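You operate a simulated robot arm through the tools that you are given. There is no shell and no other tool.

Carry out the task below with a simulated two-armed robot. There is one attempt and no reset: what you move stays moved.

Task
On the top of the packing bench, fold the blue screen cloth in half.

It is judged by the outcome, as a careful person would: the job done as asked, and still so three seconds after it is handed in. It fails if anything else is knocked over, pushed out of place, dropped, spilled or broken. Flat cloth is picked up by pressing the open fingertips on it (5 to 10 N) and closing them slowly along it; thin cloth reads only 2 to 8 mm in the jaws.

Robot
Two 7-joint arms with two-finger parallel grippers on one trunk, on a base that moves. Base frame: it is fixed to the floor where the robot stands at the start and does not move with it; the origin is under the middle of the robot, x ahead of it, y to its left, z up; the surface under the hand at the start is at about z = 0.76. Readings come in m, rad, newtons and seconds.
The left shoulder is at the start at [0.07, 0.134, 1.051], the right one opposite. With the tool pointing down near the work surface each hand reaches from about 0.18 to 0.66 m from the robot's upright axis, wherever it stands, measured 20 degrees to its own side. Places, roughly: top of the packing bench [0.6, 0.6, 0.8]. Payload 1.57 kg a hand.
The TCP of each hand is the grasp point between the finger pads, 0.03 m short of the fingertips. In the tool frame z runs along the fingers and y along their closing line. Largest opening 0.08 m; finger width 0.017, thickness 0.012; the body of the gripper, 0.04 by 0.082 m, starts 0.08 m behind the TCP.
Orientation is told as [roll, pitch, yaw] about the base's x, y, z axes, in that order, counted from this pose: with the fingers straight down and closing along the base's y, the tool's x points along the base's -x, its y along +y and its z along -z.

Tools
- The arms move only by the tool drive_tool. It takes "left_moves", "right_moves" or both (then of equal length, played together; a hand with none holds still); each is a list of rows, each a list of 7 numbers: the shift along the tool's x, y, z in units of 500 mm (1.0 is 500 mm), then the turn, a rotation vector about the tool's x, y, z in units of 60 degrees (1.0 is 60 degrees), then the finger opening in m, from 0 to 0.08. In form: [[x, y, z, rx, ry, rz, fingers], ...]. A call has 1 to 20 rows; each row is the pose to reach, as a shift and turn from the pose commanded when the call began, along the tool's axes at that moment. A call with a number of a shift or a turn outside -1 to 1 is refused whole. Rows are played at 5 a second. More than 0.05 m and 0.15 rad between two rows, or a gripper value outside its range, and nothing of the call is played. Where a pose cannot be reached the arm comes as near as it can. A force on the tool above 40 N (or 10 N above the force at the start of the call, whichever is more), or a blocked arm, ends the call early, and 0.2 s more pass. Each finger travels about 0.153 m/s and halts on what it meets, pressing with about 32 N; the grip force reading is that of the motor and also rises with nothing between the fingers. The clock runs only during rows and for 0.2 s after the last one: add rows that repeat a pose to give the fingers time. The reply holds the time, the measured pose of the TCP, the force on the tool along the base axes, the opening and the grip force, in the units named above and with some noise, with the torque about the TCP (base axes, N m) and any sound that the robot's microphone picked up, and new pictures: "views" is both (left out), scene, wrist or none (wrist: the cameras of the hands that moved).
- Cameras (640 x 400 px; columns grow to the right, rows downward): "scene" is now at [0.1211, -0.0023, 1.2726]; the picture's right is [0.14, -0.99, 0.00], its down [-0.73, -0.10, -0.68] and it looks along [0.67, 0.09, -0.74] (base axes); focal length 257 px, centre (320, 200). "left" rides on the left gripper at [0.072, 0.007, -0.122] in its tool frame; the picture's right is [-0.09, 1.00, 0.00], its down [-0.84, -0.08, -0.54] and it looks along [-0.54, -0.05, 0.84] (tool axes); focal length 238 px, centre (320, 200). "right" rides on the right gripper at [0.072, -0.007, -0.122] in its tool frame; the picture's right is [0.09, 1.00, 0.00], its down [-0.84, 0.08, -0.54] and it looks along [-0.54, 0.05, 0.84] (tool axes); focal length 238 px, centre (320, 200). There is no depth. A picture from a camera that has moved, and an enlarged one, comes with that camera's place and axes in the base frame and with its lens. The place of the scene camera against the robot may be out by one fixed shift of up to 0.025 m in any direction.
- slide_trunk(by): slides the trunk up (or, below 0, down) by that many m; the arms and the scene camera ride with it, the base frame stays. It gives what a move gives, with no picture.
- base_move(legs): drives the robot by 1 to 6 legs, each [ahead, left, turn to the left] in m, m and rad, along the robot's own axes; the way and the turn of a leg run together, so that a leg with both is an arc; at most 1.5 m and 3.142 rad a leg. The arms and the cameras ride along, it lands a little off, and it stops where it bumps. It gives what a move gives, and a new picture of the scene camera.
- head_to(pan, tilt): turns the head with the scene camera to pan (to the left, within 1.501 rad either way) and tilt (down, from -0.506 to 1.204), counted from straight ahead of the robot. It gives what a move gives, and a new picture of the scene camera.
- zoom(camera, box): a new picture of the part [left, top, right, bottom] of that camera's present view, enlarged. It takes no simulated time.
- close_job(): hands the job in; it is judged then, once.

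Places have to be worked out from the pictures, the camera data and where the tool is seen. Open the grippers and draw the arms clear of the work before you hand the job in, unless the task says otherwise.

The tools are called after "Call:" as name(argument=value, ...) on one line, values as JSON. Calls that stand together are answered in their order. drive_tool: Moves the arms, as the interface text tells. Its arguments: {"type":"object","properties":{"left_moves":{"type":"array","items":{"type":"array","items":{"type":"number"}}},"right_moves":{"type":"array","items":{"type":"array","items":{"type":"number"}}},"views":{"type":"string","enum":["both","scene","wrist","none"]}},"required":[]} The other tools are called the same way: slide_trunk (by) moves the trunk up or down; base_move (legs) drives the base; head_to (pan, tilt) turns the head that bears the scene camera; zoom (camera, box) takes an enlarged picture of a part of a camera's view; close_job () hands the job in.

At the start:

```text
time_s: 0.0
left_position: [0.4445, 0.3216, 0.9606]
left_tool_rot: [0.0, 0.0, 0.004]
left_ft_force: [0.5, -0.1, -0.1]
left_moment: [0.0, 0.01, -0.02]
left_gripper_width: 0.0799
left_finger_force: 0.1
right_position: [0.3889, -0.0144, 0.9896]
right_tool_rot: [-0.001, -0.001, -0.001]
right_ft_force: [-0.2, 1.0, 0.7]
right_moment: [0.0, 0.02, -0.03]
right_gripper_width: 0.0801
right_finger_force: 0.1
trunk travel left (down, up): [-0.625, 0.315]
robot x, y, heading: [-0.0012, -0.0015, 0.002]
head pan, tilt (commanded): [0.136, 0.827]
```

scene: 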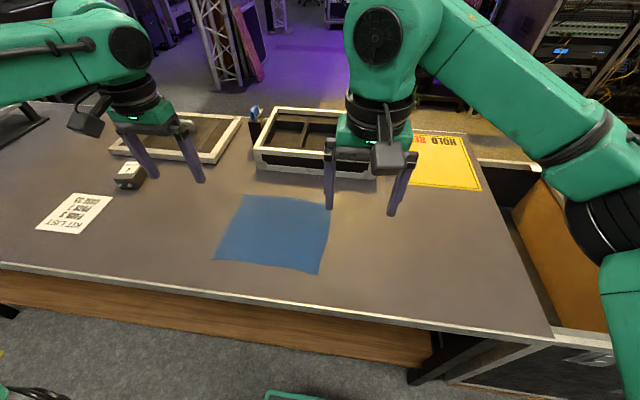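
right: 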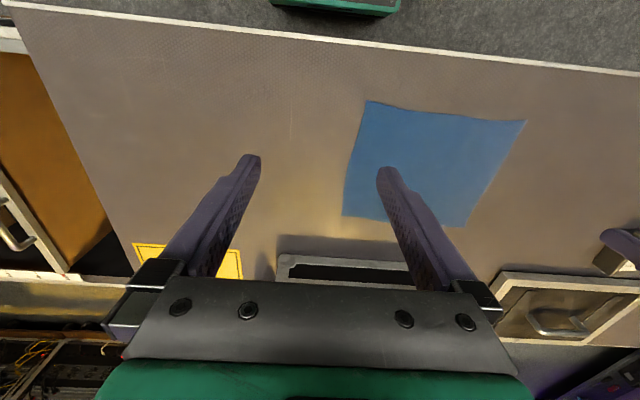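
left: 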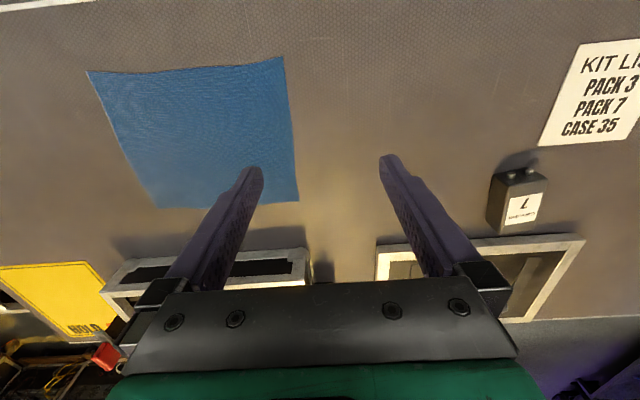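

I'll look closely at the cloth and its surroundings first. From both wrist cameras I put the cloth corners at about A far-left [0.58, 0.275], B far-right [0.572, 0.04], C near-right [0.372, 0.049] and D near-left [0.378, 0.284], on a top at z≈0.76.

Call:
zoom(camera="scene", box=[190, 90, 430, 290])

Call:
zoom(camera="left", box=[60, 40, 340, 300])

Call:
zoom(camera="right", box=[320, 80, 560, 300])

```text
2.00 times, centred on (310, 190) of scene
camera zoom: at [0.1211, -0.0023, 1.2726], right [0.14, -0.99, 0.0], down [-0.73, -0.1, -0.68], along [0.67, 0.09, -0.74], focal length 514 px, centre (340, 220)
```

zoom: 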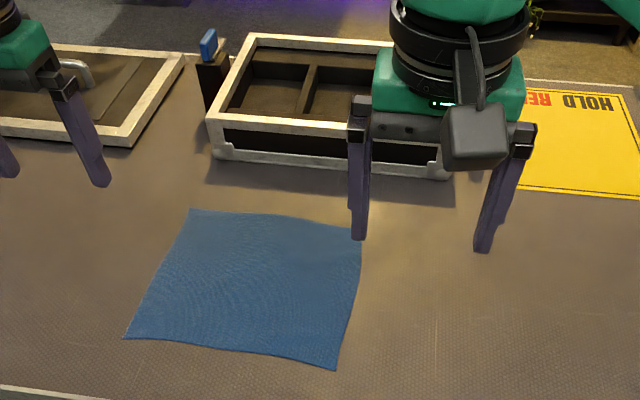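

```text
1.54 times, centred on (200, 170) of left
camera zoom: at [0.3727, 0.3289, 1.0819], right [0.09, 1.0, 0.0], down [0.84, -0.08, 0.54], along [0.54, -0.05, -0.84], focal length 367 px, centre (505, 246)
```

zoom: 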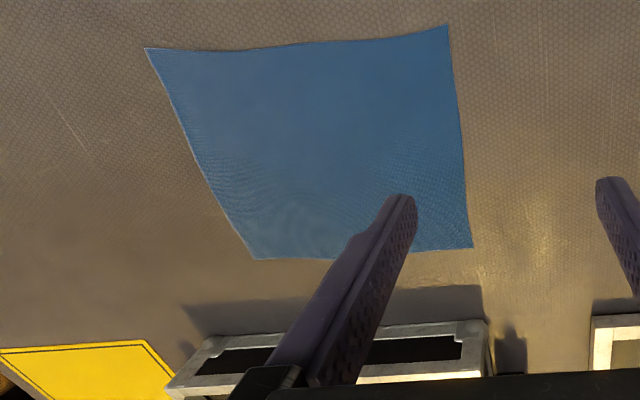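

```text
1.82 times, centred on (440, 190) of right
camera zoom: at [0.3168, -0.0208, 1.1125], right [-0.09, 1.0, 0.0], down [0.84, 0.08, 0.54], along [0.54, 0.05, -0.84], focal length 433 px, centre (102, 218)
```

zoom: 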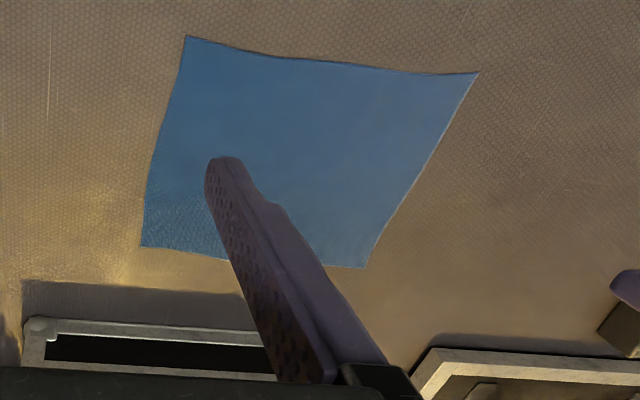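

The tray's near face sits around x≈0.68, about 0.1 m beyond the cloth, so I'll fold the near edge away over the far edge, one hand at each near corner. I bring both hands above the near corners, at TCP z≈0.86, with the fingers partly closed.

Call:
drive_tool(left_moves=[[0.021, -0.031, 0.04, 0, 0, 0, 0.07], [0.042, -0.062, 0.08, 0, 0, 0, 0.06], [0.063, -0.093, 0.12, 0, 0, 0, 0.05], [0.084, -0.124, 0.16, 0, 0, 0, 0.04], [0.105, -0.155, 0.2, 0, 0, 0, 0.04], [0.105, -0.155, 0.2, 0, 0, 0, 0.04]], right_moves=[[0.0, 0.041, 0.052, 0, 0, 0, 0.07], [0.001, 0.083, 0.104, 0, 0, 0, 0.06], [0.001, 0.124, 0.155, 0, 0, 0, 0.05], [0.002, 0.166, 0.207, 0, 0, 0, 0.04], [0.002, 0.207, 0.259, 0, 0, 0, 0.04], [0.002, 0.207, 0.259, 0, 0, 0, 0.04]])

```text
time_s: 1.4
left_position: [0.3924, 0.2419, 0.8624]
left_tool_rot: [-0.001, 0.0, 0.001]
left_ft_force: [0.5, 0.4, 0.2]
left_moment: [-0.02, 0.0, 0.02]
left_gripper_width: 0.0403
left_finger_force: 0.1
right_position: [0.3887, 0.0902, 0.8576]
right_tool_rot: [0.0, 0.002, 0.0]
right_ft_force: [0.3, 0.9, 0.7]
right_moment: [0.01, 0.04, -0.01]
right_gripper_width: 0.0401
right_finger_force: 0.0
trunk travel left (down, up): [-0.625, 0.315]
robot x, y, heading: [0.0011, 0.001, -0.002]
head pan, tilt (commanded): [0.136, 0.827]
camera scene: at [0.1209, -0.0026, 1.2726], right [0.14, -0.99, 0.0], down [-0.73, -0.1, -0.68], along [0.67, 0.09, -0.74], focal length 257 px, centre (320, 200)
camera right: at [0.3161, 0.0828, 0.9817], right [-0.09, 1.0, 0.0], down [0.84, 0.08, 0.54], along [0.54, 0.05, -0.84], focal length 238 px, centre (320, 200)
camera left: at [0.3198, 0.2486, 0.9828], right [0.09, 1.0, 0.0], down [0.84, -0.08, 0.54], along [0.54, -0.05, -0.84], focal length 238 px, centre (320, 200)
```

scene: 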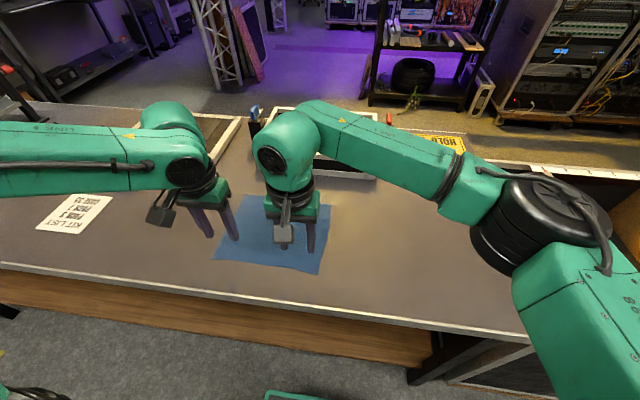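
right: 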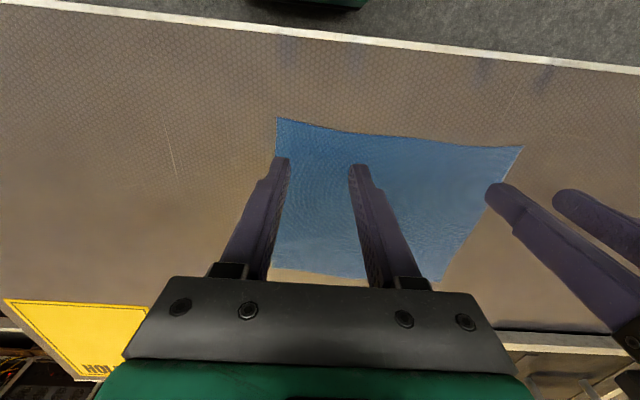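
left: 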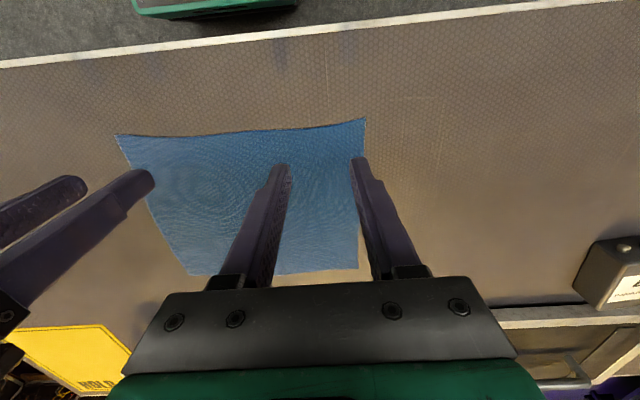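

Corners confirmed at C≈[0.373, 0.05] and D≈[0.378, 0.285], and the fingertips are over the near edge strip just inside each corner. I go down to a few millimetres above the cloth, shifting about 3 mm inward from the edge.

Call:
drive_tool(left_moves=[[-0.002, 0.002, 0.04, 0, 0, 0, 0.04], [-0.004, 0.004, 0.08, 0, 0, 0, 0.04], [-0.006, 0.004, 0.11, 0, 0, 0, 0.04], [-0.006, 0.004, 0.13, 0, 0, 0, 0.04], [-0.006, 0.004, 0.13, 0, 0, 0, 0.04]], right_moves=[[-0.002, 0, 0.04, 0, 0, 0, 0.04], [-0.004, 0, 0.08, 0, 0, 0, 0.04], [-0.006, 0, 0.105, 0, 0, 0, 0.04], [-0.006, 0, 0.12, 0, 0, 0, 0.04], [-0.006, 0, 0.12, 0, 0, 0, 0.04]])

```text
time_s: 2.6
left_position: [0.3971, 0.2463, 0.7959]
left_tool_rot: [0.0, 0.001, 0.002]
left_ft_force: [0.3, 0.3, 0.4]
left_moment: [-0.02, 0.03, -0.03]
left_gripper_width: 0.0401
left_finger_force: 0.0
right_position: [0.3914, 0.0883, 0.7998]
right_tool_rot: [0.001, 0.001, -0.001]
right_ft_force: [1.1, -0.1, 0.2]
right_moment: [-0.01, -0.02, 0.0]
right_gripper_width: 0.0401
right_finger_force: 0.1
trunk travel left (down, up): [-0.625, 0.315]
robot x, y, heading: [0.0009, 0.0, 0.0]
head pan, tilt (commanded): [0.136, 0.827]
camera scene: at [0.1209, -0.0024, 1.2726], right [0.14, -0.99, 0.0], down [-0.73, -0.1, -0.68], along [0.67, 0.09, -0.74], focal length 257 px, centre (320, 200)
camera right: at [0.3183, 0.0828, 0.9224], right [-0.09, 1.0, 0.0], down [0.84, 0.08, 0.54], along [0.54, 0.05, -0.84], focal length 238 px, centre (320, 200)
camera left: at [0.3237, 0.2524, 0.9168], right [0.09, 1.0, 0.0], down [0.84, -0.08, 0.54], along [0.54, -0.05, -0.84], focal length 238 px, centre (320, 200)
```

scene: 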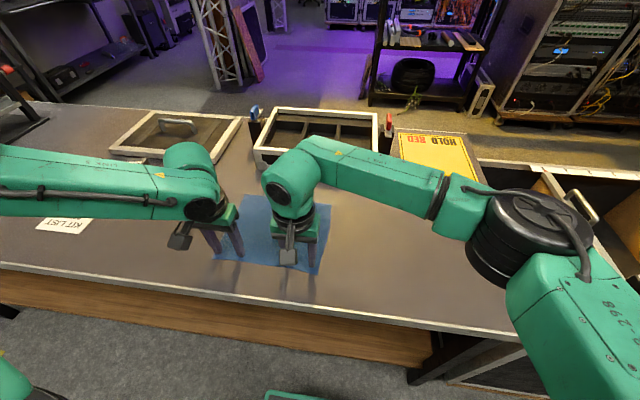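
right: 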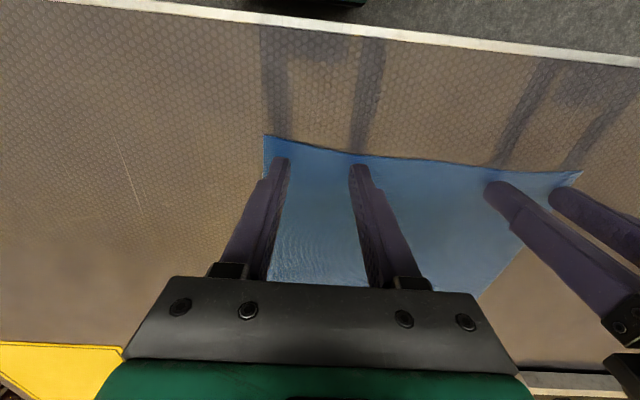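
left: 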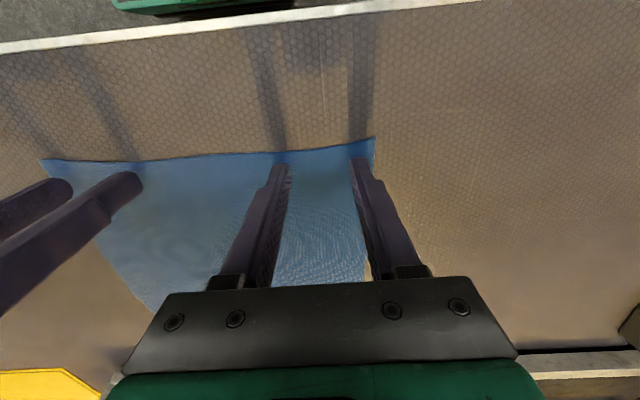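

Both tips hover about 6–10 mm above the cloth, with both fingers of each hand inside the edges. I lower in small steps and watch the vertical force for contact.

Call:
drive_tool(left_moves=[[0, 0, 0.004, 0, 0, 0, 0.04], [0, 0, 0.008, 0, 0, 0, 0.04], [0, 0, 0.008, 0, 0, 0, 0.04]], right_moves=[[0, 0, 0.004, 0, 0, 0, 0.04], [0, 0, 0.008, 0, 0, 0, 0.04], [0, 0, 0.008, 0, 0, 0, 0.04]], views="none")

```text
time_s: 3.4
left_position: [0.395, 0.2467, 0.7921]
left_tool_rot: [0.001, -0.001, 0.001]
left_ft_force: [-0.6, -0.4, -0.8]
left_moment: [-0.03, 0.03, 0.03]
left_gripper_width: 0.0398
left_finger_force: 0.0
right_position: [0.3911, 0.0887, 0.7964]
right_tool_rot: [0.0, 0.0, 0.0]
right_ft_force: [-0.5, -0.1, 0.2]
right_moment: [-0.01, 0.0, 0.01]
right_gripper_width: 0.0399
right_finger_force: 0.1
trunk travel left (down, up): [-0.625, 0.315]
robot x, y, heading: [0.0, 0.0023, 0.002]
head pan, tilt (commanded): [0.136, 0.827]
```

No contact yet (forces within noise). I continue down 2 mm on each hand, a little more on the right.

Call:
drive_tool(left_moves=[[0, 0, 0.002, 0, 0, 0, 0.04], [0, 0, 0.004, 0, 0, 0, 0.04], [0, 0, 0.004, 0, 0, 0, 0.04]], right_moves=[[0, 0, 0.004, 0, 0, 0, 0.04], [0, 0, 0.008, 0, 0, 0, 0.04], [0, 0, 0.008, 0, 0, 0, 0.04]], views="none")

```text
time_s: 4.2
left_position: [0.3958, 0.2457, 0.7906]
left_tool_rot: [0.002, -0.004, 0.001]
left_ft_force: [-0.5, 2.7, 19.2]
left_moment: [0.01, 0.11, -0.02]
left_gripper_width: 0.04
left_finger_force: 0.0
right_position: [0.3896, 0.0905, 0.7937]
right_tool_rot: [0.0, -0.002, 0.0]
right_ft_force: [0.7, 0.0, -1.5]
right_moment: [0.01, -0.01, -0.02]
right_gripper_width: 0.0401
right_finger_force: 0.1
trunk travel left (down, up): [-0.625, 0.315]
robot x, y, heading: [0.0031, -0.0019, -0.002]
head pan, tilt (commanded): [0.136, 0.827]
```

The left hand touched and reads 19 N, which is too much, so I back it off by 0.5 mm. The right hand is still free, so it goes down another 1.5 mm.

Call:
drive_tool(left_moves=[[0, 0, -0.001, 0, 0, 0, 0.04], [0, 0, -0.001, 0, 0, 0, 0.04]], right_moves=[[0, 0, 0.002, 0, 0, 0, 0.04], [0, 0, 0.003, 0, 0, 0, 0.04]], views="none")

```text
time_s: 4.8
left_position: [0.3952, 0.2463, 0.7914]
left_tool_rot: [0.001, -0.004, -0.001]
left_ft_force: [2.7, 3.0, 20.2]
left_moment: [0.05, 0.01, 0.0]
left_gripper_width: 0.0401
left_finger_force: 0.1
right_position: [0.3899, 0.0886, 0.7913]
right_tool_rot: [0.004, -0.001, 0.0]
right_ft_force: [0.0, -0.7, 0.7]
right_moment: [0.03, 0.0, 0.0]
right_gripper_width: 0.0398
right_finger_force: 0.0
trunk travel left (down, up): [-0.625, 0.315]
robot x, y, heading: [-0.0015, 0.002, -0.004]
head pan, tilt (commanded): [0.136, 0.827]
```

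Left still reads 20 N and right is still clear. I raise the left another 0.7 mm and lower the right 1 mm.

Call:
drive_tool(left_moves=[[0, 0, -0.0014, 0, 0, 0, 0.04], [0, 0, -0.0014, 0, 0, 0, 0.04]], right_moves=[[0, 0, 0.001, 0, 0, 0, 0.04], [0, 0, 0.002, 0, 0, 0, 0.04]], views="none")

```text
time_s: 5.4
left_position: [0.3954, 0.2471, 0.792]
left_tool_rot: [0.001, 0.0, 0.003]
left_ft_force: [3.3, -0.1, 17.8]
left_moment: [0.0, -0.03, -0.02]
left_gripper_width: 0.04
left_finger_force: 0.0
right_position: [0.3896, 0.0884, 0.79]
right_tool_rot: [0.001, -0.001, 0.0]
right_ft_force: [0.7, -0.3, 1.6]
right_moment: [-0.01, 0.02, 0.02]
right_gripper_width: 0.0397
right_finger_force: 0.1
trunk travel left (down, up): [-0.625, 0.315]
robot x, y, heading: [0.0, -0.0029, 0.001]
head pan, tilt (commanded): [0.136, 0.827]
```

Left is falling slowly (17.8 N) and the right is just beginning to touch (1.6 N). I raise the left 1 mm more and lower the right 0.6 mm.

Call:
drive_tool(left_moves=[[0, 0, -0.001, 0, 0, 0, 0.04], [0, 0, -0.002, 0, 0, 0, 0.04], [0, 0, -0.002, 0, 0, 0, 0.04]], right_moves=[[0, 0, 0.0006, 0, 0, 0, 0.04], [0, 0, 0.0012, 0, 0, 0, 0.04], [0, 0, 0.0012, 0, 0, 0, 0.04]], views="none")

```text
time_s: 6.2
left_position: [0.3956, 0.2475, 0.7921]
left_tool_rot: [0.002, -0.001, 0.001]
left_ft_force: [-0.1, 0.6, -0.4]
left_moment: [-0.02, -0.03, 0.01]
left_gripper_width: 0.0403
left_finger_force: 0.2
right_position: [0.3896, 0.0886, 0.7918]
right_tool_rot: [0.003, -0.003, 0.001]
right_ft_force: [0.7, -0.4, 17.8]
right_moment: [-0.33, 0.01, 0.01]
right_gripper_width: 0.0403
right_finger_force: 0.0
trunk travel left (down, up): [-0.625, 0.315]
robot x, y, heading: [0.0038, -0.0018, 0.002]
head pan, tilt (commanded): [0.136, 0.827]
```

The contact stiffness is roughly 20–25 N/mm: left is now free and right is at 17.8 N. I trim the left down 0.5 mm and the right up 0.4 mm to get 5–10 N on each.

Call:
drive_tool(left_moves=[[0, 0, 0.001, 0, 0, 0, 0.04], [0, 0, 0.001, 0, 0, 0, 0.04]], right_moves=[[0, 0, -0.0008, 0, 0, 0, 0.04], [0, 0, -0.0008, 0, 0, 0, 0.04]], views="none")

```text
time_s: 6.8
left_position: [0.3951, 0.2459, 0.7932]
left_tool_rot: [0.0, -0.001, 0.001]
left_ft_force: [0.4, -0.7, -0.4]
left_moment: [0.01, -0.02, -0.02]
left_gripper_width: 0.0399
left_finger_force: 0.1
right_position: [0.3895, 0.0879, 0.7907]
right_tool_rot: [0.002, -0.002, 0.0]
right_ft_force: [-0.3, -1.7, 19.9]
right_moment: [-0.3, 0.1, 0.0]
right_gripper_width: 0.0401
right_finger_force: 0.1
trunk travel left (down, up): [-0.625, 0.315]
robot x, y, heading: [-0.0021, 0.0007, 0.002]
head pan, tilt (commanded): [0.136, 0.827]
```

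Right still 19.9 N and left not yet touching, so there's some lag or hysteresis. I keep trimming: left down 0.4 mm, right up 0.5 mm.

Call:
drive_tool(left_moves=[[0, 0, 0.0008, 0, 0, 0, 0.04], [0, 0, 0.0008, 0, 0, 0, 0.04], [0, 0, 0.0008, 0, 0, 0, 0.04]], right_moves=[[0, 0, -0.001, 0, 0, 0, 0.04], [0, 0, -0.001, 0, 0, 0, 0.04], [0, 0, -0.001, 0, 0, 0, 0.04]], views="none")

```text
time_s: 7.6
left_position: [0.3939, 0.2448, 0.7912]
left_tool_rot: [0.001, -0.003, 0.0]
left_ft_force: [-0.5, 0.6, 0.0]
left_moment: [0.0, 0.01, 0.0]
left_gripper_width: 0.0402
left_finger_force: 0.0
right_position: [0.3888, 0.0888, 0.7905]
right_tool_rot: [0.0, -0.003, 0.0]
right_ft_force: [1.0, 0.5, 19.6]
right_moment: [-0.23, 0.05, 0.03]
right_gripper_width: 0.0402
right_finger_force: 0.2
trunk travel left (down, up): [-0.625, 0.315]
robot x, y, heading: [0.0003, 0.001, 0.001]
head pan, tilt (commanded): [0.136, 0.827]
```

The arms show a dead band: force holds near 20 N and then drops to 0. I move in finer steps: left down 0.3 mm, right up 0.3 mm.

Call:
drive_tool(left_moves=[[0, 0, 0.0006, 0, 0, 0, 0.04], [0, 0, 0.0006, 0, 0, 0, 0.04], [0, 0, 0.0006, 0, 0, 0, 0.04]], right_moves=[[0, 0, -0.0006, 0, 0, 0, 0.04], [0, 0, -0.0006, 0, 0, 0, 0.04], [0, 0, -0.0006, 0, 0, 0, 0.04]], views="none")

```text
time_s: 8.4
left_position: [0.3953, 0.2466, 0.7908]
left_tool_rot: [0.0, -0.002, 0.001]
left_ft_force: [0.4, 0.2, -0.2]
left_moment: [-0.02, -0.01, 0.0]
left_gripper_width: 0.0399
left_finger_force: 0.0
right_position: [0.3896, 0.0881, 0.7916]
right_tool_rot: [0.003, -0.003, 0.001]
right_ft_force: [1.4, 0.9, 19.3]
right_moment: [-0.18, 0.03, 0.01]
right_gripper_width: 0.0398
right_finger_force: 0.0
trunk travel left (down, up): [-0.625, 0.315]
robot x, y, heading: [-0.0012, -0.0002, 0.001]
head pan, tilt (commanded): [0.136, 0.827]
```

Same pattern; I keep trimming both in small amounts.

Call:
drive_tool(left_moves=[[0, 0, 0.0004, 0, 0, 0, 0.04], [0, 0, 0.0008, 0, 0, 0, 0.04], [0, 0, 0.0008, 0, 0, 0, 0.04]], right_moves=[[0, 0, -0.0004, 0, 0, 0, 0.04], [0, 0, -0.0008, 0, 0, 0, 0.04], [0, 0, -0.0008, 0, 0, 0, 0.04]], views="none")

```text
time_s: 9.2
left_position: [0.396, 0.2448, 0.7911]
left_tool_rot: [0.001, -0.002, 0.002]
left_ft_force: [-0.1, -0.4, 0.4]
left_moment: [0.01, -0.04, 0.02]
left_gripper_width: 0.0401
left_finger_force: 0.0
right_position: [0.3896, 0.0888, 0.7911]
right_tool_rot: [0.0, 0.002, 0.002]
right_ft_force: [1.6, -2.6, 10.6]
right_moment: [-0.07, 0.01, 0.03]
right_gripper_width: 0.0399
right_finger_force: 0.2
trunk travel left (down, up): [-0.625, 0.315]
robot x, y, heading: [-0.0028, -0.0009, 0.001]
head pan, tilt (commanded): [0.136, 0.827]
```

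The right is at about 10 N, which is good; I leave it and lower the left another 0.3 mm.

Call:
drive_tool(left_moves=[[0, 0, 0.0003, 0, 0, 0, 0.04], [0, 0, 0.0006, 0, 0, 0, 0.04], [0, 0, 0.0006, 0, 0, 0, 0.04]], views="none")

```text
time_s: 10.0
left_position: [0.3959, 0.2447, 0.7922]
left_tool_rot: [-0.001, -0.003, 0.001]
left_ft_force: [-1.9, -0.9, 8.6]
left_moment: [-0.02, 0.05, 0.0]
left_gripper_width: 0.04
left_finger_force: 0.1
right_position: [0.3897, 0.0896, 0.7911]
right_tool_rot: [0.0, -0.002, 0.0]
right_ft_force: [0.1, 0.2, 2.5]
right_moment: [-0.06, 0.0, -0.02]
right_gripper_width: 0.0401
right_finger_force: 0.0
trunk travel left (down, up): [-0.625, 0.315]
robot x, y, heading: [0.0008, 0.0001, -0.002]
head pan, tilt (commanded): [0.136, 0.827]
```

Left at 8.6 N, right relaxed to 2.5 N. I add 0.2 mm on the right, then slowly close both, drifting each hand inward so that the inner finger stays nearly still and the free corner is drawn in.

Call:
drive_tool(left_moves=[[0, 0, 0, 0, 0, 0, 0.04], [0, 0, 0, 0, 0, 0, 0.04], [0, -0.003, 0, 0, 0, 0, 0.036], [0, -0.006, 0, 0, 0, 0, 0.032], [0, -0.009, 0, 0, 0, 0, 0.028], [0, -0.012, 0, 0, 0, 0, 0.024], [0, -0.015, 0, 0, 0, 0, 0.02], [0, -0.018, 0, 0, 0, 0, 0.016]], right_moves=[[0, 0, 0.0004, 0, 0, 0, 0.04], [0, 0, 0.0004, 0, 0, 0, 0.04], [0, 0.003, 0.0004, 0, 0, 0, 0.036], [0, 0.006, 0.0004, 0, 0, 0, 0.032], [0, 0.009, 0.0004, 0, 0, 0, 0.028], [0, 0.012, 0.0004, 0, 0, 0, 0.024], [0, 0.015, 0.0004, 0, 0, 0, 0.02], [0, 0.018, 0.0004, 0, 0, 0, 0.016]])

```text
time_s: 11.8
left_position: [0.3965, 0.2374, 0.7921]
left_tool_rot: [0.0, -0.002, 0.001]
left_ft_force: [0.1, 0.9, 3.4]
left_moment: [0.02, 0.02, -0.02]
left_gripper_width: 0.0158
left_finger_force: 0.0
right_position: [0.3902, 0.0993, 0.7907]
right_tool_rot: [0.001, -0.001, 0.0]
right_ft_force: [-0.9, -1.9, 7.8]
right_moment: [-0.06, 0.02, 0.02]
right_gripper_width: 0.0158
right_finger_force: 0.0
trunk travel left (down, up): [-0.625, 0.315]
robot x, y, heading: [0.0027, 0.0034, -0.0]
head pan, tilt (commanded): [0.136, 0.827]
camera scene: at [0.1195, -0.0031, 1.2728], right [0.14, -0.99, 0.0], down [-0.73, -0.1, -0.68], along [0.67, 0.09, -0.74], focal length 257 px, centre (320, 200)
camera right: at [0.3176, 0.0919, 0.9136], right [-0.09, 1.0, 0.0], down [0.84, 0.08, 0.54], along [0.54, 0.05, -0.84], focal length 238 px, centre (320, 200)
camera left: at [0.3225, 0.2443, 0.9121], right [0.09, 1.0, 0.0], down [0.84, -0.08, 0.54], along [0.54, -0.05, -0.84], focal length 238 px, centre (320, 200)
```

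scene: 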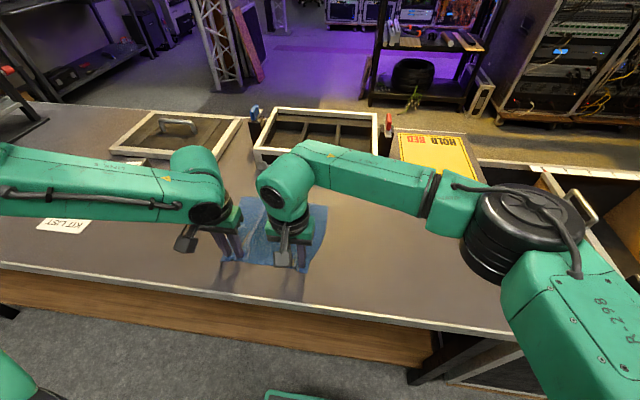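
right: 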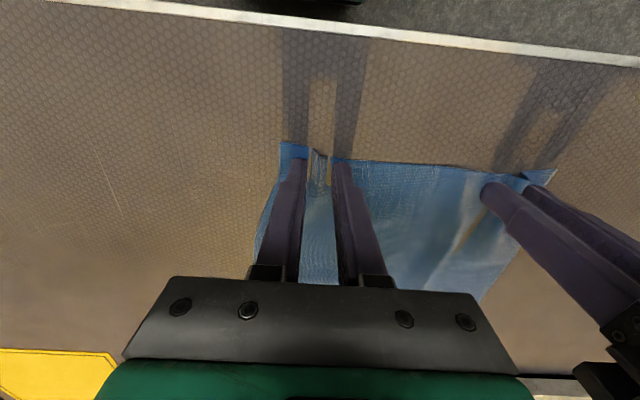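
left: 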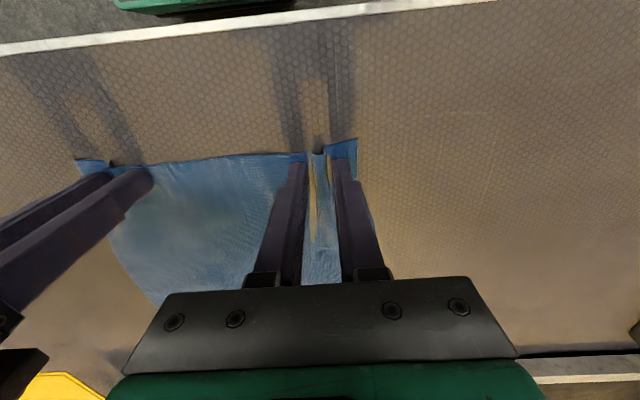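

The cloth is buckling up between the fingers on both hands. I finish closing slowly, without extra pressing, and give the fingers time.

Call:
drive_tool(left_moves=[[0, -0.003, 0, 0, 0, 0, 0.012], [0, -0.006, 0, 0, 0, 0, 0.009], [0, -0.008, 0, 0, 0, 0, 0.006], [0, -0.008, 0, 0, 0, 0, 0.003], [0, -0.008, 0, 0, 0, 0, 0], [0, -0.008, 0, 0, 0, 0, 0], [0, -0.008, 0, 0, 0, 0, 0]], right_moves=[[0, 0.003, 0, 0, 0, 0, 0.012], [0, 0.006, 0, 0, 0, 0, 0.009], [0, 0.008, 0, 0, 0, 0, 0.006], [0, 0.008, 0, 0, 0, 0, 0.003], [0, 0.008, 0, 0, 0, 0, 0], [0, 0.008, 0, 0, 0, 0, 0], [0, 0.008, 0, 0, 0, 0, 0]])

```text
time_s: 13.4
left_position: [0.395, 0.2331, 0.7918]
left_tool_rot: [-0.001, -0.002, 0.003]
left_ft_force: [1.5, 0.6, 8.2]
left_moment: [-0.01, 0.02, -0.03]
left_gripper_width: 0.0067
left_finger_force: 26.2
right_position: [0.3897, 0.1028, 0.7922]
right_tool_rot: [0.0, 0.0, 0.001]
right_ft_force: [-0.3, -0.3, -0.2]
right_moment: [-0.01, 0.02, 0.0]
right_gripper_width: 0.0018
right_finger_force: 23.7
trunk travel left (down, up): [-0.625, 0.315]
robot x, y, heading: [-0.0018, -0.0008, -0.001]
head pan, tilt (commanded): [0.136, 0.827]
camera scene: at [0.1202, -0.003, 1.2727], right [0.14, -0.99, 0.0], down [-0.73, -0.1, -0.68], along [0.67, 0.09, -0.74], focal length 257 px, centre (320, 200)
camera right: at [0.318, 0.0957, 0.9142], right [-0.09, 1.0, 0.0], down [0.84, 0.08, 0.54], along [0.54, 0.05, -0.84], focal length 238 px, centre (320, 200)
camera left: at [0.3224, 0.2398, 0.912], right [0.09, 1.0, 0.0], down [0.84, -0.08, 0.54], along [0.54, -0.05, -0.84], focal length 238 px, centre (320, 200)
```

scene: 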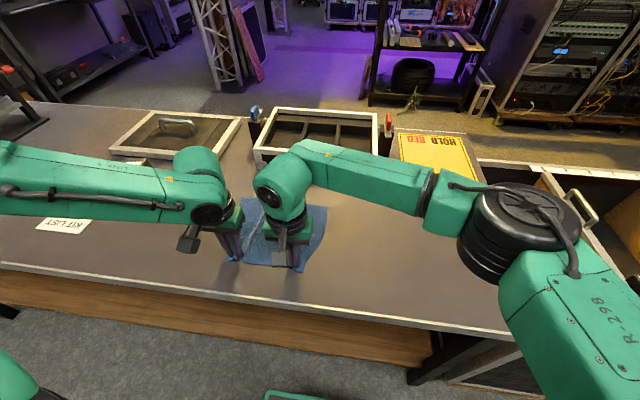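
right: 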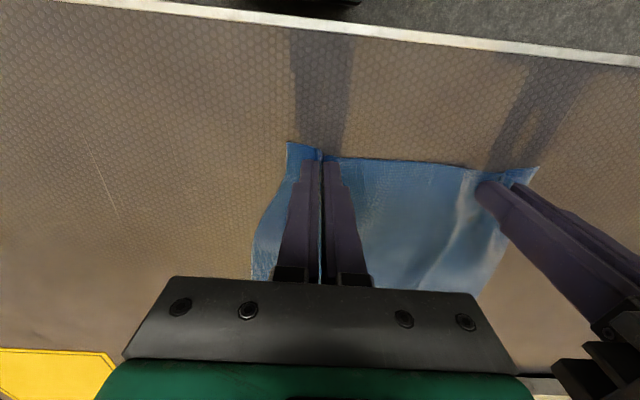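
left: 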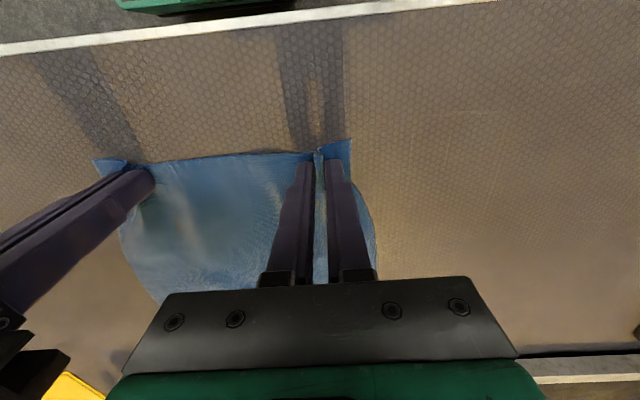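

Left jaws read 6.7 mm (cloth in them), right reads only 1.8 mm. I zoom in on both grips before lifting.

Call:
zoom(camera="right", box=[240, 120, 400, 300])

Call:
zoom(camera="left", box=[240, 120, 400, 300])

```text
2.22 times, centred on (320, 210) of right
camera zoom: at [0.318, 0.0957, 0.9142], right [-0.09, 1.0, 0.0], down [0.84, 0.08, 0.54], along [0.54, 0.05, -0.84], focal length 530 px, centre (320, 178)
```

zoom: 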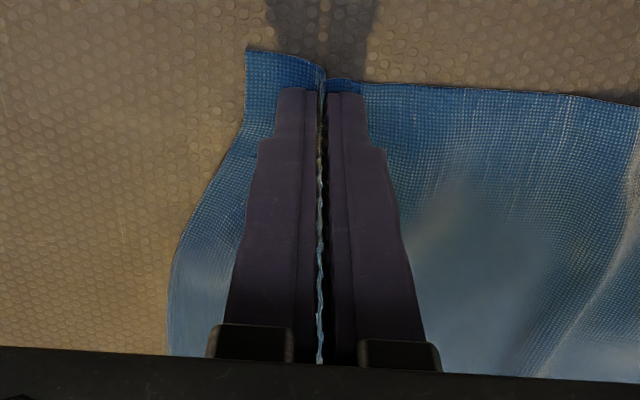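

```text
2.22 times, centred on (320, 210) of left
camera zoom: at [0.3224, 0.2398, 0.912], right [0.09, 1.0, 0.0], down [0.84, -0.08, 0.54], along [0.54, -0.05, -0.84], focal length 530 px, centre (320, 178)
```

zoom: 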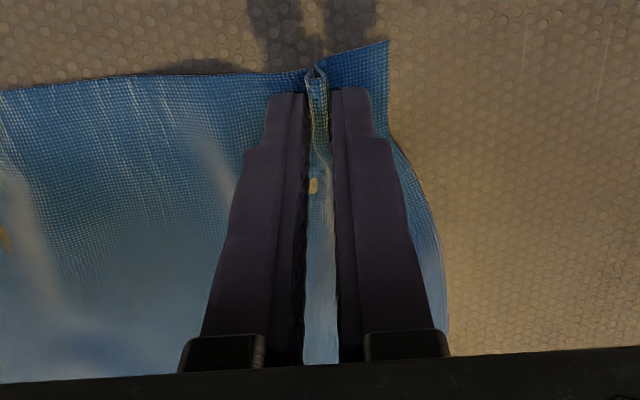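

Cloth is visible between the jaws on both sides, held as a small pinch right at the near edge. I lift 2.5 cm gently with a slight advance to see whether both grips hold.

Call:
drive_tool(left_moves=[[0, 0, -0.01, 0, 0, 0, 0], [-0.002, 0, -0.02, 0, 0, 0, 0], [-0.006, 0, -0.03, 0, 0, 0, 0], [-0.01, 0, -0.04, 0, 0, 0, 0], [-0.014, 0, -0.05, 0, 0, 0, 0]], right_moves=[[0, 0, -0.01, 0, 0, 0, 0], [-0.002, 0, -0.02, 0, 0, 0, 0], [-0.006, 0, -0.03, 0, 0, 0, 0], [-0.01, 0, -0.04, 0, 0, 0, 0], [-0.014, 0, -0.05, 0, 0, 0, 0]])

```text
time_s: 14.6
left_position: [0.4031, 0.2331, 0.8156]
left_tool_rot: [-0.002, -0.001, 0.002]
left_ft_force: [-0.8, 0.8, -0.4]
left_moment: [0.02, 0.01, 0.01]
left_gripper_width: 0.0064
left_finger_force: 26.3
right_position: [0.3983, 0.1024, 0.8166]
right_tool_rot: [0.001, 0.0, -0.002]
right_ft_force: [-1.0, 0.2, 0.0]
right_moment: [-0.01, 0.0, -0.01]
right_gripper_width: 0.0018
right_finger_force: 24.5
trunk travel left (down, up): [-0.625, 0.315]
robot x, y, heading: [0.0007, 0.0006, -0.002]
head pan, tilt (commanded): [0.136, 0.827]
camera scene: at [0.121, -0.0023, 1.2726], right [0.14, -0.99, 0.0], down [-0.73, -0.1, -0.68], along [0.67, 0.09, -0.74], focal length 257 px, centre (320, 200)
camera right: at [0.326, 0.0952, 0.9385], right [-0.09, 1.0, 0.0], down [0.84, 0.08, 0.54], along [0.54, 0.05, -0.84], focal length 238 px, centre (320, 200)
camera left: at [0.3305, 0.2399, 0.9368], right [0.09, 1.0, 0.0], down [0.84, -0.08, 0.54], along [0.54, -0.05, -0.84], focal length 238 px, centre (320, 200)
```

scene: 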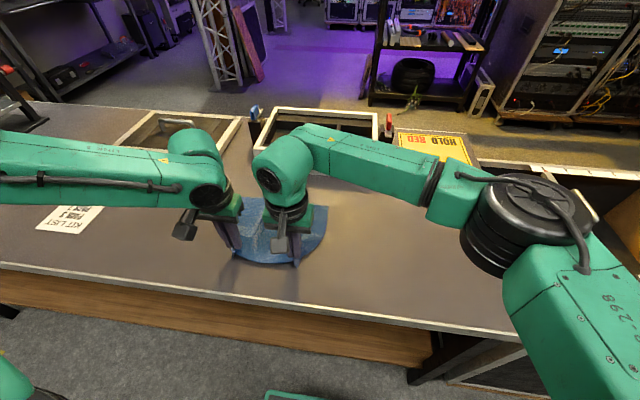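
right: 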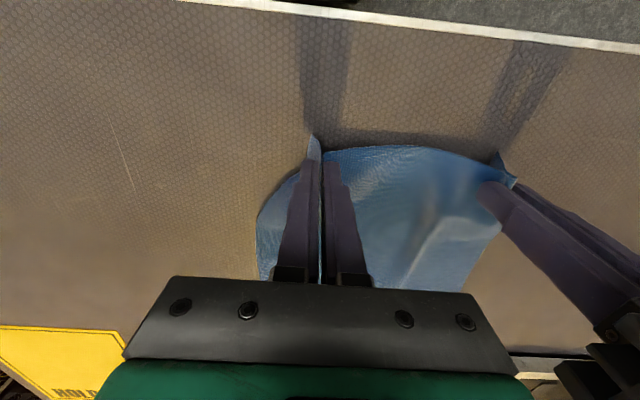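
left: 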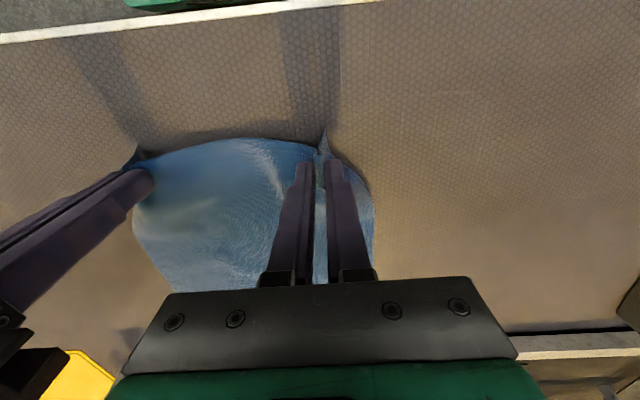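

Both pinches hold and the near edge comes up. A vertical gripper can't turn the held hem over, so I'll lift the cloth until it hangs, land the far edge on the bench, lay the lower half away from me and bring the held edge back over it. First I raise slowly with a small outward spread to take up the sag.

Call:
drive_tool(left_moves=[[-0.008, 0.001, -0.03, 0, 0, 0, 0], [-0.018, 0.002, -0.06, 0, 0, 0, 0], [-0.03, 0.003, -0.09, 0, 0, 0, 0], [-0.045, 0.004, -0.12, 0, 0, 0, 0], [-0.06, 0.006, -0.15, 0, 0, 0, 0], [-0.08, 0.008, -0.18, 0, 0, 0, 0], [-0.08, 0.008, -0.18, 0, 0, 0, 0]], right_moves=[[-0.008, -0.001, -0.03, 0, 0, 0, 0], [-0.018, -0.002, -0.06, 0, 0, 0, 0], [-0.03, -0.003, -0.09, 0, 0, 0, 0], [-0.045, -0.004, -0.12, 0, 0, 0, 0], [-0.06, -0.006, -0.15, 0, 0, 0, 0], [-0.08, -0.008, -0.18, 0, 0, 0, 0], [-0.08, -0.008, -0.18, 0, 0, 0, 0]])

```text
time_s: 16.2
left_position: [0.4394, 0.2391, 0.9061]
left_tool_rot: [-0.002, 0.0, 0.001]
left_ft_force: [-0.2, -1.2, 0.7]
left_moment: [0.03, -0.05, 0.01]
left_gripper_width: 0.0065
left_finger_force: 26.1
right_position: [0.4384, 0.0987, 0.9052]
right_tool_rot: [0.0, -0.001, 0.001]
right_ft_force: [0.0, -0.3, 0.0]
right_moment: [0.01, -0.01, 0.0]
right_gripper_width: 0.0018
right_finger_force: 23.5
trunk travel left (down, up): [-0.625, 0.315]
robot x, y, heading: [0.0011, -0.0015, -0.002]
head pan, tilt (commanded): [0.136, 0.827]
camera scene: at [0.1211, -0.0022, 1.2726], right [0.14, -0.99, 0.0], down [-0.73, -0.1, -0.68], along [0.67, 0.09, -0.74], focal length 257 px, centre (320, 200)
camera right: at [0.3659, 0.0919, 1.0282], right [-0.09, 1.0, 0.0], down [0.84, 0.08, 0.54], along [0.54, 0.05, -0.84], focal length 238 px, centre (320, 200)
camera left: at [0.3678, 0.246, 1.0272], right [0.09, 1.0, 0.0], down [0.84, -0.08, 0.54], along [0.54, -0.05, -0.84], focal length 238 px, centre (320, 200)
```

scene: 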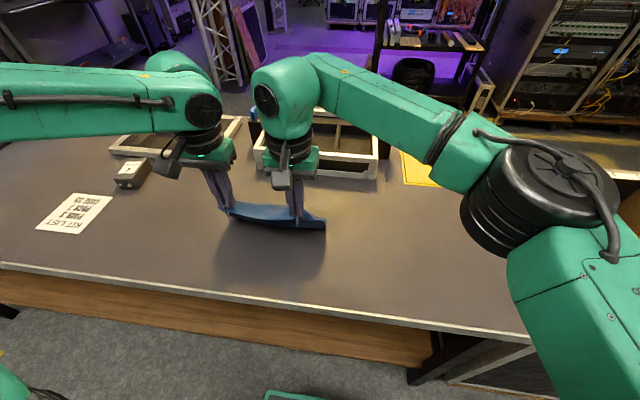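
right: 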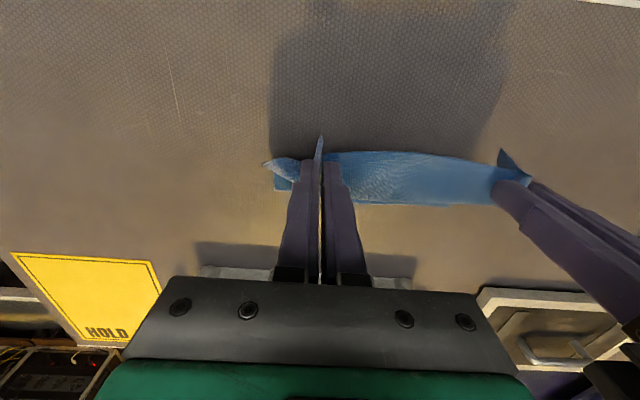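
left: 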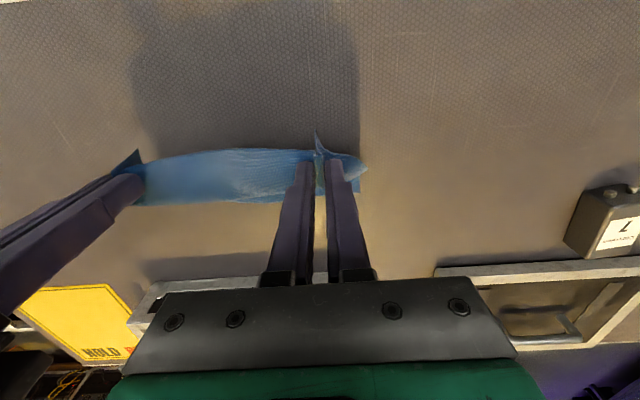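

The grips hold and the cloth slopes from the hands to its far edge on the bench at about x≈0.54. I continue raising until it hangs freely.

Call:
drive_tool(left_moves=[[-0.01, 0, -0.03, 0, 0, 0, 0], [-0.02, 0.001, -0.06, 0, 0, 0, 0], [-0.03, 0.002, -0.09, 0, 0, 0, 0], [-0.04, 0.003, -0.12, 0, 0, 0, 0], [-0.05, 0.004, -0.15, 0, 0, 0, 0], [-0.06, 0.004, -0.18, 0, 0, 0, 0], [-0.06, 0.004, -0.19, 0, 0, 0, 0], [-0.06, 0.004, -0.19, 0, 0, 0, 0], [-0.06, 0.004, -0.19, 0, 0, 0, 0]], right_moves=[[-0.01, 0, -0.03, 0, 0, 0, 0], [-0.02, -0.001, -0.06, 0, 0, 0, 0], [-0.03, -0.002, -0.09, 0, 0, 0, 0], [-0.04, -0.003, -0.12, 0, 0, 0, 0], [-0.05, -0.004, -0.15, 0, 0, 0, 0], [-0.06, -0.004, -0.18, 0, 0, 0, 0], [-0.06, -0.004, -0.19, 0, 0, 0, 0], [-0.06, -0.004, -0.19, 0, 0, 0, 0], [-0.06, -0.004, -0.19, 0, 0, 0, 0]])

```text
time_s: 18.2
left_position: [0.4714, 0.2384, 1.0008]
left_tool_rot: [0.0, 0.001, 0.001]
left_ft_force: [-0.2, -0.3, -0.4]
left_moment: [-0.02, 0.0, -0.02]
left_gripper_width: 0.0064
left_finger_force: 26.1
right_position: [0.4675, 0.0959, 1.0014]
right_tool_rot: [-0.001, 0.0, -0.002]
right_ft_force: [0.6, 0.7, -0.5]
right_moment: [0.05, 0.02, 0.06]
right_gripper_width: 0.002
right_finger_force: 23.7
trunk travel left (down, up): [-0.625, 0.315]
robot x, y, heading: [-0.0029, 0.0026, 0.002]
head pan, tilt (commanded): [0.136, 0.827]
camera scene: at [0.1211, -0.0022, 1.2726], right [0.14, -0.99, 0.0], down [-0.73, -0.1, -0.68], along [0.67, 0.09, -0.74], focal length 257 px, centre (320, 200)
camera right: at [0.3954, 0.0893, 1.1244], right [-0.09, 1.0, 0.0], down [0.84, 0.08, 0.54], along [0.54, 0.05, -0.84], focal length 238 px, centre (320, 200)
camera left: at [0.3995, 0.245, 1.122], right [0.09, 1.0, 0.0], down [0.84, -0.08, 0.54], along [0.54, -0.05, -0.84], focal length 238 px, centre (320, 200)
```

scene: 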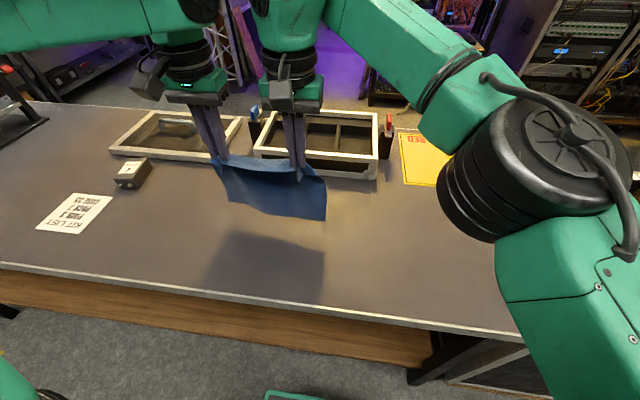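
right: 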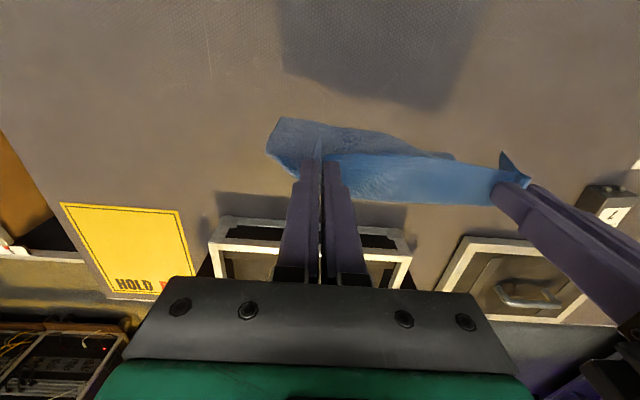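
left: 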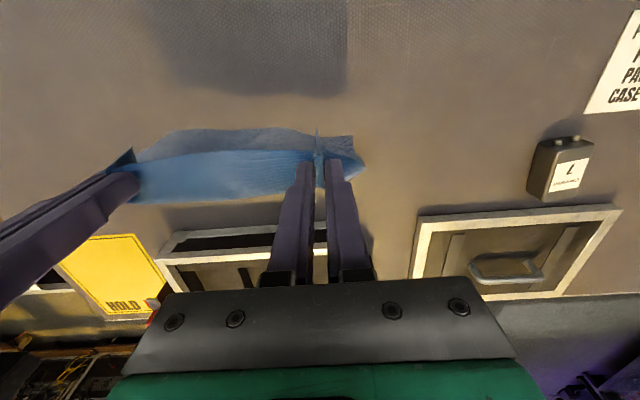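

The cloth hangs nearly vertically under the hands, bottom edge roughly at x≈0.48–0.50 and a few cm above the bench. I let it settle and look closer.

Call:
drive_tool(left_moves=[[0, 0, 0, 0, 0, 0, 0], [0, 0, 0, 0, 0, 0, 0], [0, 0, 0, 0, 0, 0, 0], [0, 0, 0, 0, 0, 0, 0]], right_moves=[[0, 0, 0, 0, 0, 0, 0], [0, 0, 0, 0, 0, 0, 0], [0, 0, 0, 0, 0, 0, 0], [0, 0, 0, 0, 0, 0, 0]], views="wrist")

Call:
zoom(camera="scene", box=[190, 120, 360, 300])

```text
time_s: 19.2
left_position: [0.4713, 0.239, 1.0009]
left_tool_rot: [-0.001, 0.0, 0.002]
left_ft_force: [0.5, 0.1, 0.3]
left_moment: [0.0, 0.0, 0.04]
left_gripper_width: 0.0064
left_finger_force: 26.6
right_position: [0.4693, 0.0957, 1.0021]
right_tool_rot: [-0.001, 0.0, 0.0]
right_ft_force: [-0.6, -0.9, 0.6]
right_moment: [-0.03, 0.0, 0.01]
right_gripper_width: 0.0016
right_finger_force: 23.6
trunk travel left (down, up): [-0.625, 0.315]
robot x, y, heading: [-0.0007, 0.0, -0.001]
head pan, tilt (commanded): [0.136, 0.827]
camera right: at [0.3955, 0.0892, 1.1242], right [-0.09, 1.0, 0.0], down [0.84, 0.08, 0.54], along [0.54, 0.05, -0.84], focal length 238 px, centre (320, 200)
camera left: at [0.3996, 0.245, 1.1219], right [0.09, 1.0, 0.0], down [0.84, -0.08, 0.54], along [0.54, -0.05, -0.84], focal length 238 px, centre (320, 200)
```

right: 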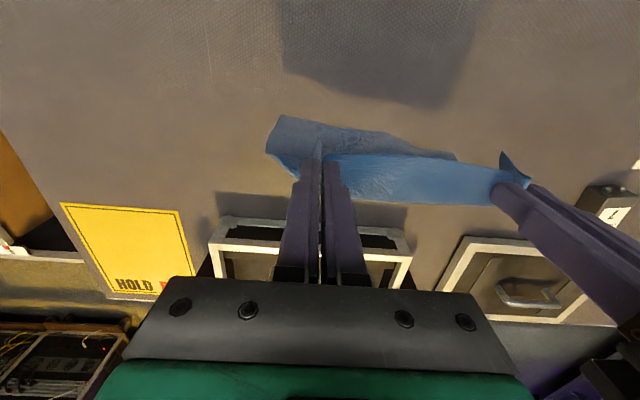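
left: 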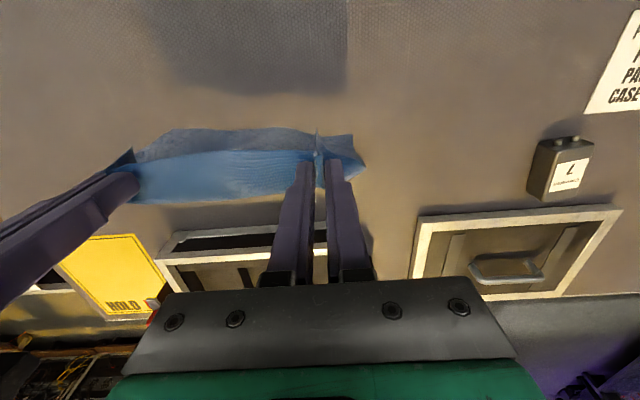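

```text
2.22 times, centred on (275, 210) of scene
camera zoom: at [0.1211, -0.0023, 1.2726], right [0.14, -0.99, 0.0], down [-0.73, -0.1, -0.68], along [0.67, 0.09, -0.74], focal length 572 px, centre (420, 178)
```

zoom: 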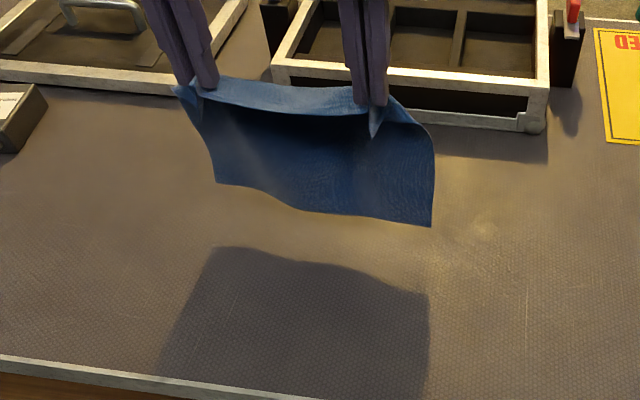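

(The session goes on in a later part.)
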